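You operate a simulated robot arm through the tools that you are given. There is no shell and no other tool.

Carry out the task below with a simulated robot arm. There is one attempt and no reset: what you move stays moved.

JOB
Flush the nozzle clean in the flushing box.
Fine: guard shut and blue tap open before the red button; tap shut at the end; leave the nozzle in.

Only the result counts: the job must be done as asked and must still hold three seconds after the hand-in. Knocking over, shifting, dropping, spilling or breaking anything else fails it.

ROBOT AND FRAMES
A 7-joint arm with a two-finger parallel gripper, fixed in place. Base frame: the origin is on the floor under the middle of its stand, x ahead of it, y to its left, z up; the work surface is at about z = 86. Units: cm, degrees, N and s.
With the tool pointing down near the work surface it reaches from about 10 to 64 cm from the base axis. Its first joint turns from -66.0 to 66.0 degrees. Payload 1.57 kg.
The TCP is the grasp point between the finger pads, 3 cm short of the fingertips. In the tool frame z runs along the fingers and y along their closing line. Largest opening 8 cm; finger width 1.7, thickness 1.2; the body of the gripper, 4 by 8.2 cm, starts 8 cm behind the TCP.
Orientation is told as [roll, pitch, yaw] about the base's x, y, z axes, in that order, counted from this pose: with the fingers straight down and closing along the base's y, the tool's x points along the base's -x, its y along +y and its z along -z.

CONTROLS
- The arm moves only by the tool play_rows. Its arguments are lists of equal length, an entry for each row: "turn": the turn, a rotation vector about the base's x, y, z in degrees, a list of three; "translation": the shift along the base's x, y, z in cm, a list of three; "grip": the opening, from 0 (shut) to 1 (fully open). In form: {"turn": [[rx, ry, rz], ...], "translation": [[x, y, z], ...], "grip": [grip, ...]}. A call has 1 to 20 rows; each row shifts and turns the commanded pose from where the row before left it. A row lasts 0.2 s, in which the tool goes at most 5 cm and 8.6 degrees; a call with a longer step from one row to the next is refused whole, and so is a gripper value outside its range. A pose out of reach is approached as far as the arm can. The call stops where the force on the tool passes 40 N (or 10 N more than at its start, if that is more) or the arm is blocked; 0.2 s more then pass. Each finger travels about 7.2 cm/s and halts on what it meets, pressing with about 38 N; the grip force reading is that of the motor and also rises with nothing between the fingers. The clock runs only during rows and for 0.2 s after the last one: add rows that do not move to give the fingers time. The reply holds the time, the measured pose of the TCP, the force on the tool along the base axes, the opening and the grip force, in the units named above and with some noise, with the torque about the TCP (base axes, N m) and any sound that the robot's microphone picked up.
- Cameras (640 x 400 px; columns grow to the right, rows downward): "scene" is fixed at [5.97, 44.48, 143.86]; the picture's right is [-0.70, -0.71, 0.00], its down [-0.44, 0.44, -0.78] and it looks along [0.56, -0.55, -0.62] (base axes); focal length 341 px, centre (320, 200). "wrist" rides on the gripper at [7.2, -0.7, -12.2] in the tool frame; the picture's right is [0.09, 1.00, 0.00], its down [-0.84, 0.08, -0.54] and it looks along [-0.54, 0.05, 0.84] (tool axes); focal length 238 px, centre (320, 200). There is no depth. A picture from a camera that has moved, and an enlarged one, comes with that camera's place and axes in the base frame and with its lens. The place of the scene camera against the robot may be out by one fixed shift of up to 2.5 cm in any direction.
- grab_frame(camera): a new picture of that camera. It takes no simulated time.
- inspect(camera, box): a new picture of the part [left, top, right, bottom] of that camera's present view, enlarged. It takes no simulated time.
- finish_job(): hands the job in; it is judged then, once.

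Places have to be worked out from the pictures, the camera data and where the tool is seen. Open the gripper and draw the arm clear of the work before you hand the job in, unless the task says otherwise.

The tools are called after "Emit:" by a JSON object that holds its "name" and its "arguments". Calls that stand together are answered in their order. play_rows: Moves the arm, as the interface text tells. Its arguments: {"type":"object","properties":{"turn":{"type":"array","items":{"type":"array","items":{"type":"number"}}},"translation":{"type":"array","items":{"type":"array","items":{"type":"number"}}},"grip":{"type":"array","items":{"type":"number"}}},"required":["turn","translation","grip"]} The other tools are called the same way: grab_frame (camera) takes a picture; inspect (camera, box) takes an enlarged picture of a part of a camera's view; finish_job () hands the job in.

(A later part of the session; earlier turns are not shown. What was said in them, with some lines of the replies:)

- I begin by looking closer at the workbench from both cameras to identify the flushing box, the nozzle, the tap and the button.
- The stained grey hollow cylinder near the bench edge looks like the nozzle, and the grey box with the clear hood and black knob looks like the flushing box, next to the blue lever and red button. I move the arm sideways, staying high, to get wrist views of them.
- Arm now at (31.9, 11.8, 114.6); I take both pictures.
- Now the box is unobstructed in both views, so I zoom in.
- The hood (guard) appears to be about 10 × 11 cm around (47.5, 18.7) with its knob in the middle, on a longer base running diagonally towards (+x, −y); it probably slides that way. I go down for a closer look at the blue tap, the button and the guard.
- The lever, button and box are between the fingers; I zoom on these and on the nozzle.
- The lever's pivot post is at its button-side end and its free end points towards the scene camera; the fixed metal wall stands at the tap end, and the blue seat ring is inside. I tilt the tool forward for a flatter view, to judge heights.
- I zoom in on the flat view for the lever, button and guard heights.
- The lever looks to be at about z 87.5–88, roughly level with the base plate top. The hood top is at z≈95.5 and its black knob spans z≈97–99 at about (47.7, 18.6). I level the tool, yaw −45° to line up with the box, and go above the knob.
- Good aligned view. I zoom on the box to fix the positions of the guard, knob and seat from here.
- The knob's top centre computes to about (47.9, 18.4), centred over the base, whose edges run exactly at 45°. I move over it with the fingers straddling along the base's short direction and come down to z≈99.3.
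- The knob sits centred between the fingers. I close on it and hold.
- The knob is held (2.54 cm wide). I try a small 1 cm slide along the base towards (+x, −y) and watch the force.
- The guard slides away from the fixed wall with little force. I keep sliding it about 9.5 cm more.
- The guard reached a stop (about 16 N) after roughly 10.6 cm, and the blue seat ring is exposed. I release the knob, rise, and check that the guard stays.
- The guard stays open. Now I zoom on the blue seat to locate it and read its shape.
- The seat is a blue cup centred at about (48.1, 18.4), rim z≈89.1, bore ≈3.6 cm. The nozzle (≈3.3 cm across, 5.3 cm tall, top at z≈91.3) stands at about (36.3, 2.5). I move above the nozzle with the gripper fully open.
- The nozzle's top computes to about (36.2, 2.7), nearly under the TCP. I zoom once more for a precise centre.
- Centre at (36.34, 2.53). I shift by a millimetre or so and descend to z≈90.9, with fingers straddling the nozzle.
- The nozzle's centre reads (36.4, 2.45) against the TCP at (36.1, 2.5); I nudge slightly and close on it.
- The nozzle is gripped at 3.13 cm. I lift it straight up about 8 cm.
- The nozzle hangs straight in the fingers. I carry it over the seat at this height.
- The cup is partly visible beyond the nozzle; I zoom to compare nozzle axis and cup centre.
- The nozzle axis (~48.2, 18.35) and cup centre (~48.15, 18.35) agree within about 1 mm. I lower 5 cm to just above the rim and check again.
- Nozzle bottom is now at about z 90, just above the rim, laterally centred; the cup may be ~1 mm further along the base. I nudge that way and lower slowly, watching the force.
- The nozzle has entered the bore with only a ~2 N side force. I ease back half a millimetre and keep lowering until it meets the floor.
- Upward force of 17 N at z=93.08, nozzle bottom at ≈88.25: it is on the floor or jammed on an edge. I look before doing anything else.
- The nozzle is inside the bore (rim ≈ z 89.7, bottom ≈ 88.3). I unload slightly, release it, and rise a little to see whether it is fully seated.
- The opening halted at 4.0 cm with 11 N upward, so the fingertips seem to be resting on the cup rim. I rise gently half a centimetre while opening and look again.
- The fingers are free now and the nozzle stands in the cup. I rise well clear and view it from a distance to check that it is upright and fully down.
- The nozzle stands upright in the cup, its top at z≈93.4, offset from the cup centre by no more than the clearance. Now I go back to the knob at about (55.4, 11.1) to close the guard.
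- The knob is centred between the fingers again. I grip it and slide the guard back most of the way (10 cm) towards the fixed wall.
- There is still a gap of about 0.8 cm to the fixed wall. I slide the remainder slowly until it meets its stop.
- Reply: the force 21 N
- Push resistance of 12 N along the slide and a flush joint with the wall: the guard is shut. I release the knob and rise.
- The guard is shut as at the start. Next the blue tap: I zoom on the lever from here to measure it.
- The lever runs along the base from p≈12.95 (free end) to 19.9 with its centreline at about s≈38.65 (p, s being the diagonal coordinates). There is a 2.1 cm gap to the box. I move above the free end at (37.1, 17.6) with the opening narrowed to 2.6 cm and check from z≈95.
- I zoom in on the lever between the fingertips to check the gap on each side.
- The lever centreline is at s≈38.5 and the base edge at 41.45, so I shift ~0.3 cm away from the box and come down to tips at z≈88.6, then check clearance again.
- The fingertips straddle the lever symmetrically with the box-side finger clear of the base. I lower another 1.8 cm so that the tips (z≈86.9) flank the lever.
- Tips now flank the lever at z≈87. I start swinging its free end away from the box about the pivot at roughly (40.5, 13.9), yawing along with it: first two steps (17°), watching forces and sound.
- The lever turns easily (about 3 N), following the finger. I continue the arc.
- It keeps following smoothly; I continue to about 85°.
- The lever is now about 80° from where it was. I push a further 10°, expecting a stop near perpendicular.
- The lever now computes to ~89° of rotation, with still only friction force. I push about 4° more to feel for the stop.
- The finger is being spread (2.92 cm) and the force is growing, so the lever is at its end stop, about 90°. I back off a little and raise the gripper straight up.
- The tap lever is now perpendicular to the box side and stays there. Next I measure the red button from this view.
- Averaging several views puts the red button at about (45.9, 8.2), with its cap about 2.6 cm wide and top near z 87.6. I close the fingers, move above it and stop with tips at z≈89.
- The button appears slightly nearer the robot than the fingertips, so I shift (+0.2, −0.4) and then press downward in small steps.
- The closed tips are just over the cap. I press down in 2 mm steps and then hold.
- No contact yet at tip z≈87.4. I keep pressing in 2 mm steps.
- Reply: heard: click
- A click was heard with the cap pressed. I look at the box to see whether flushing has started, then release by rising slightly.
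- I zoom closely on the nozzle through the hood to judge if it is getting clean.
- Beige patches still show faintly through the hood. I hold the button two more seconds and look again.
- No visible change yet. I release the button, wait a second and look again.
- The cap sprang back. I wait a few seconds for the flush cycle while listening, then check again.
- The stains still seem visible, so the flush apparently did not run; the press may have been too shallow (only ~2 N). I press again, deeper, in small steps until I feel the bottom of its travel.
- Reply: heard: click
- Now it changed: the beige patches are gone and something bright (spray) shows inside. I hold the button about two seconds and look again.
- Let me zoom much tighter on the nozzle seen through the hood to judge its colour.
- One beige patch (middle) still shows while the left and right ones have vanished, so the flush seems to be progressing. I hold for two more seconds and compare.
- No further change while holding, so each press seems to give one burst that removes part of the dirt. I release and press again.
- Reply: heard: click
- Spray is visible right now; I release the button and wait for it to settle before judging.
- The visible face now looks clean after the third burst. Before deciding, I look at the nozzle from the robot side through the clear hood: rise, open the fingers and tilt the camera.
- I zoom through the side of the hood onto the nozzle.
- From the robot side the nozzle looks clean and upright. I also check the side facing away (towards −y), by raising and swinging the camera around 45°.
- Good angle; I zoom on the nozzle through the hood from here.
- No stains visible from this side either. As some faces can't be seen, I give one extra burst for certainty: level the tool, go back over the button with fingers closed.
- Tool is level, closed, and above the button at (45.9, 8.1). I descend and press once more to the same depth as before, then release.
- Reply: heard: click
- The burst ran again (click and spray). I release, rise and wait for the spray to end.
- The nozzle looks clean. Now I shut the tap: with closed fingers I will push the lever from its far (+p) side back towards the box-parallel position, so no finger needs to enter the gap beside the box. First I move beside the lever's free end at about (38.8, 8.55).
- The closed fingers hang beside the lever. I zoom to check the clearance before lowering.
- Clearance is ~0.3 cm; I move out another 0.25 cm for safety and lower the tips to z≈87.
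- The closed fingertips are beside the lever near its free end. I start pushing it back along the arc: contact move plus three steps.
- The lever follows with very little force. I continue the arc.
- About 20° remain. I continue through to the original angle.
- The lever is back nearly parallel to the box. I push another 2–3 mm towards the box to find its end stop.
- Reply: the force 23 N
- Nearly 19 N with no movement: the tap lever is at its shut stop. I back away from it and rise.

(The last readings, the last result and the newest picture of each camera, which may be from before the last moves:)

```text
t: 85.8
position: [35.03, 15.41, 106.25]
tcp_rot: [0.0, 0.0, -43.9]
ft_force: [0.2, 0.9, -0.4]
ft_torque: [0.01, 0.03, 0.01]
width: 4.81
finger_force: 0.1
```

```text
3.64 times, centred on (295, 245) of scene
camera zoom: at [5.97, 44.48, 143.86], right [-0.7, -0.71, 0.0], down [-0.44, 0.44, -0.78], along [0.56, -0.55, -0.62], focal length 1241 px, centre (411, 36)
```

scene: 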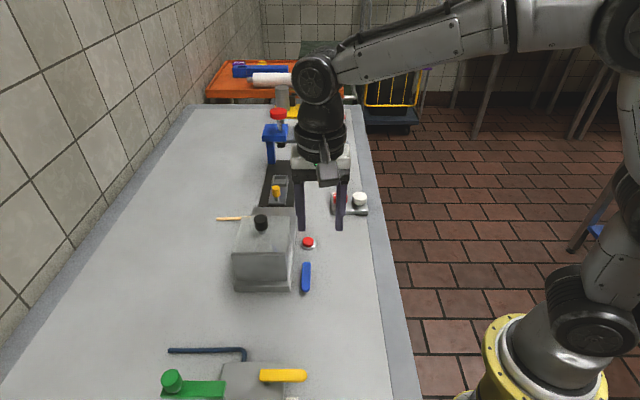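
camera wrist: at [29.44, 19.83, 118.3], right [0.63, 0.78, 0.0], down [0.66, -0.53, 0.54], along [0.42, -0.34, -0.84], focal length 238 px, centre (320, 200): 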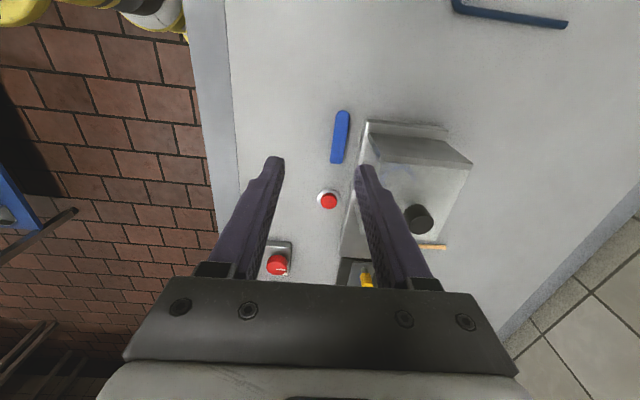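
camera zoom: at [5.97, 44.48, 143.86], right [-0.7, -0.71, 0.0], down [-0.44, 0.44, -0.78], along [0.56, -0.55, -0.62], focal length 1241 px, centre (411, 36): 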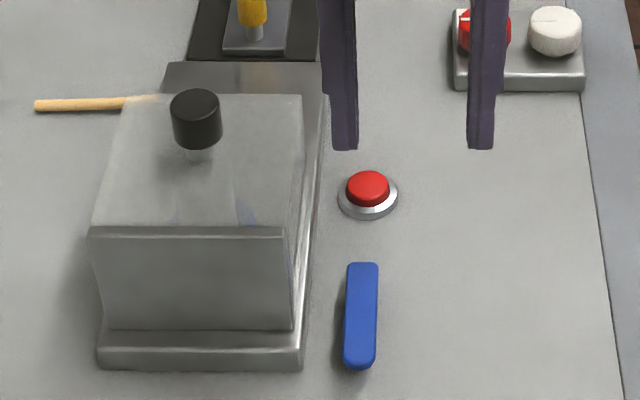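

The lever, guard and button match the starting picture again, with the nozzle inside. I open the gripper fully, draw back up and clear, and take a last look.

Emit:
{"name": "play_rows", "arguments": {"turn": [[0, 0, 0], [0, 0, 0], [0, 0, 0], [0, 0, 0]], "translation": [[-2, -1, 3], [-2, -1, 3], [-1, 0, 2], [0, 0, 0]], "grip": [0.8, 1, 1, 1]}}

Emit:
{"name": "inspect", "arguments": {"camera": "scene", "box": [230, 210, 300, 270]}}

Emit:
{"name": "grab_frame", "arguments": {"camera": "wrist"}}

Emit:
{"name": "grab_frame", "arguments": {"camera": "scene"}}

```text
t: 86.8
position: [30.1, 13.49, 114.17]
tcp_rot: [0.0, 0.0, -44.0]
ft_force: [0.5, 0.1, -0.5]
ft_torque: [0.02, -0.05, 0.02]
width: 7.99
finger_force: 0.1
```

```text
6.67 times, centred on (265, 240) of scene
camera zoom: at [5.97, 44.48, 143.86], right [-0.7, -0.71, 0.0], down [-0.44, 0.44, -0.78], along [0.56, -0.55, -0.62], focal length 2274 px, centre (687, -67)
```

zoom: 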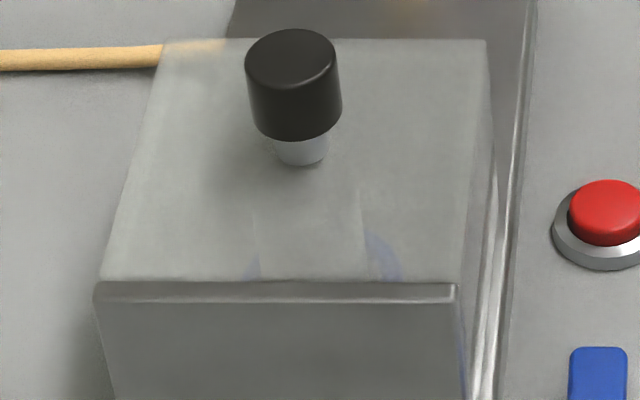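

```text
taken
camera wrist: at [24.47, 17.98, 126.32], right [0.63, 0.78, 0.0], down [0.66, -0.53, 0.54], along [0.42, -0.34, -0.84], focal length 238 px, centre (320, 200)
```

wrist: 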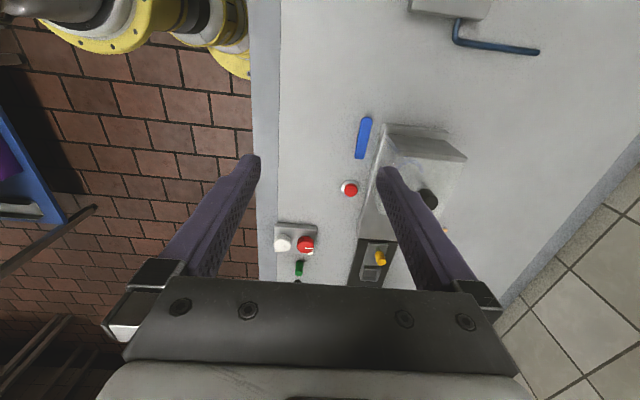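

```text
taken
```

scene: 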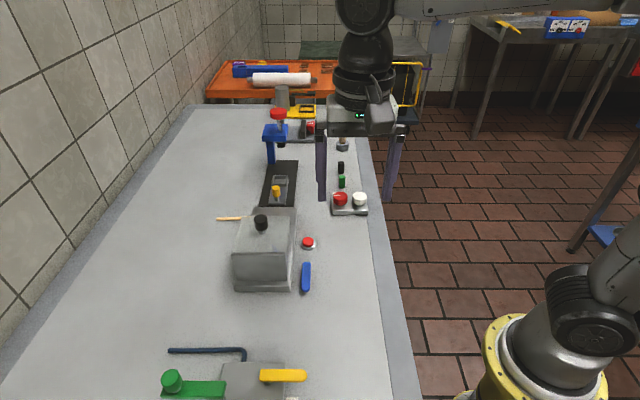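

The nozzle looks clean in its seat on every side I could see. The guard is shut, the tap is back at its shut stop, the button is up, and nothing else appears to have moved. The gripper is open and the arm is clear, so I hand the job in.

Emit:
{"name": "finish_job", "arguments": {}}

```text
The job is handed in.
```

The nozzle has been flushed in the box and left in its seat, and the job is handed in. The simulator confirmed the hand-in but gave no verdict.

- **Order:** I seated the nozzle, slid the guard shut and opened the blue tap before touching the red button.
- **Flushing:** I pressed the button four times. The first press was shallow and removed no visible dirt. The second and third cleared the stains I could see, and the fourth was for certainty.
- **Cleanliness:** After the third press I checked the nozzle through the clear guard from three directions and saw no stains. I could not see the side facing the wall.
- **End state:** The tap is back against its shut stop, the guard is shut and the button is up. The gripper is open and clear of the bench. Nothing else looked moved in the last picture.
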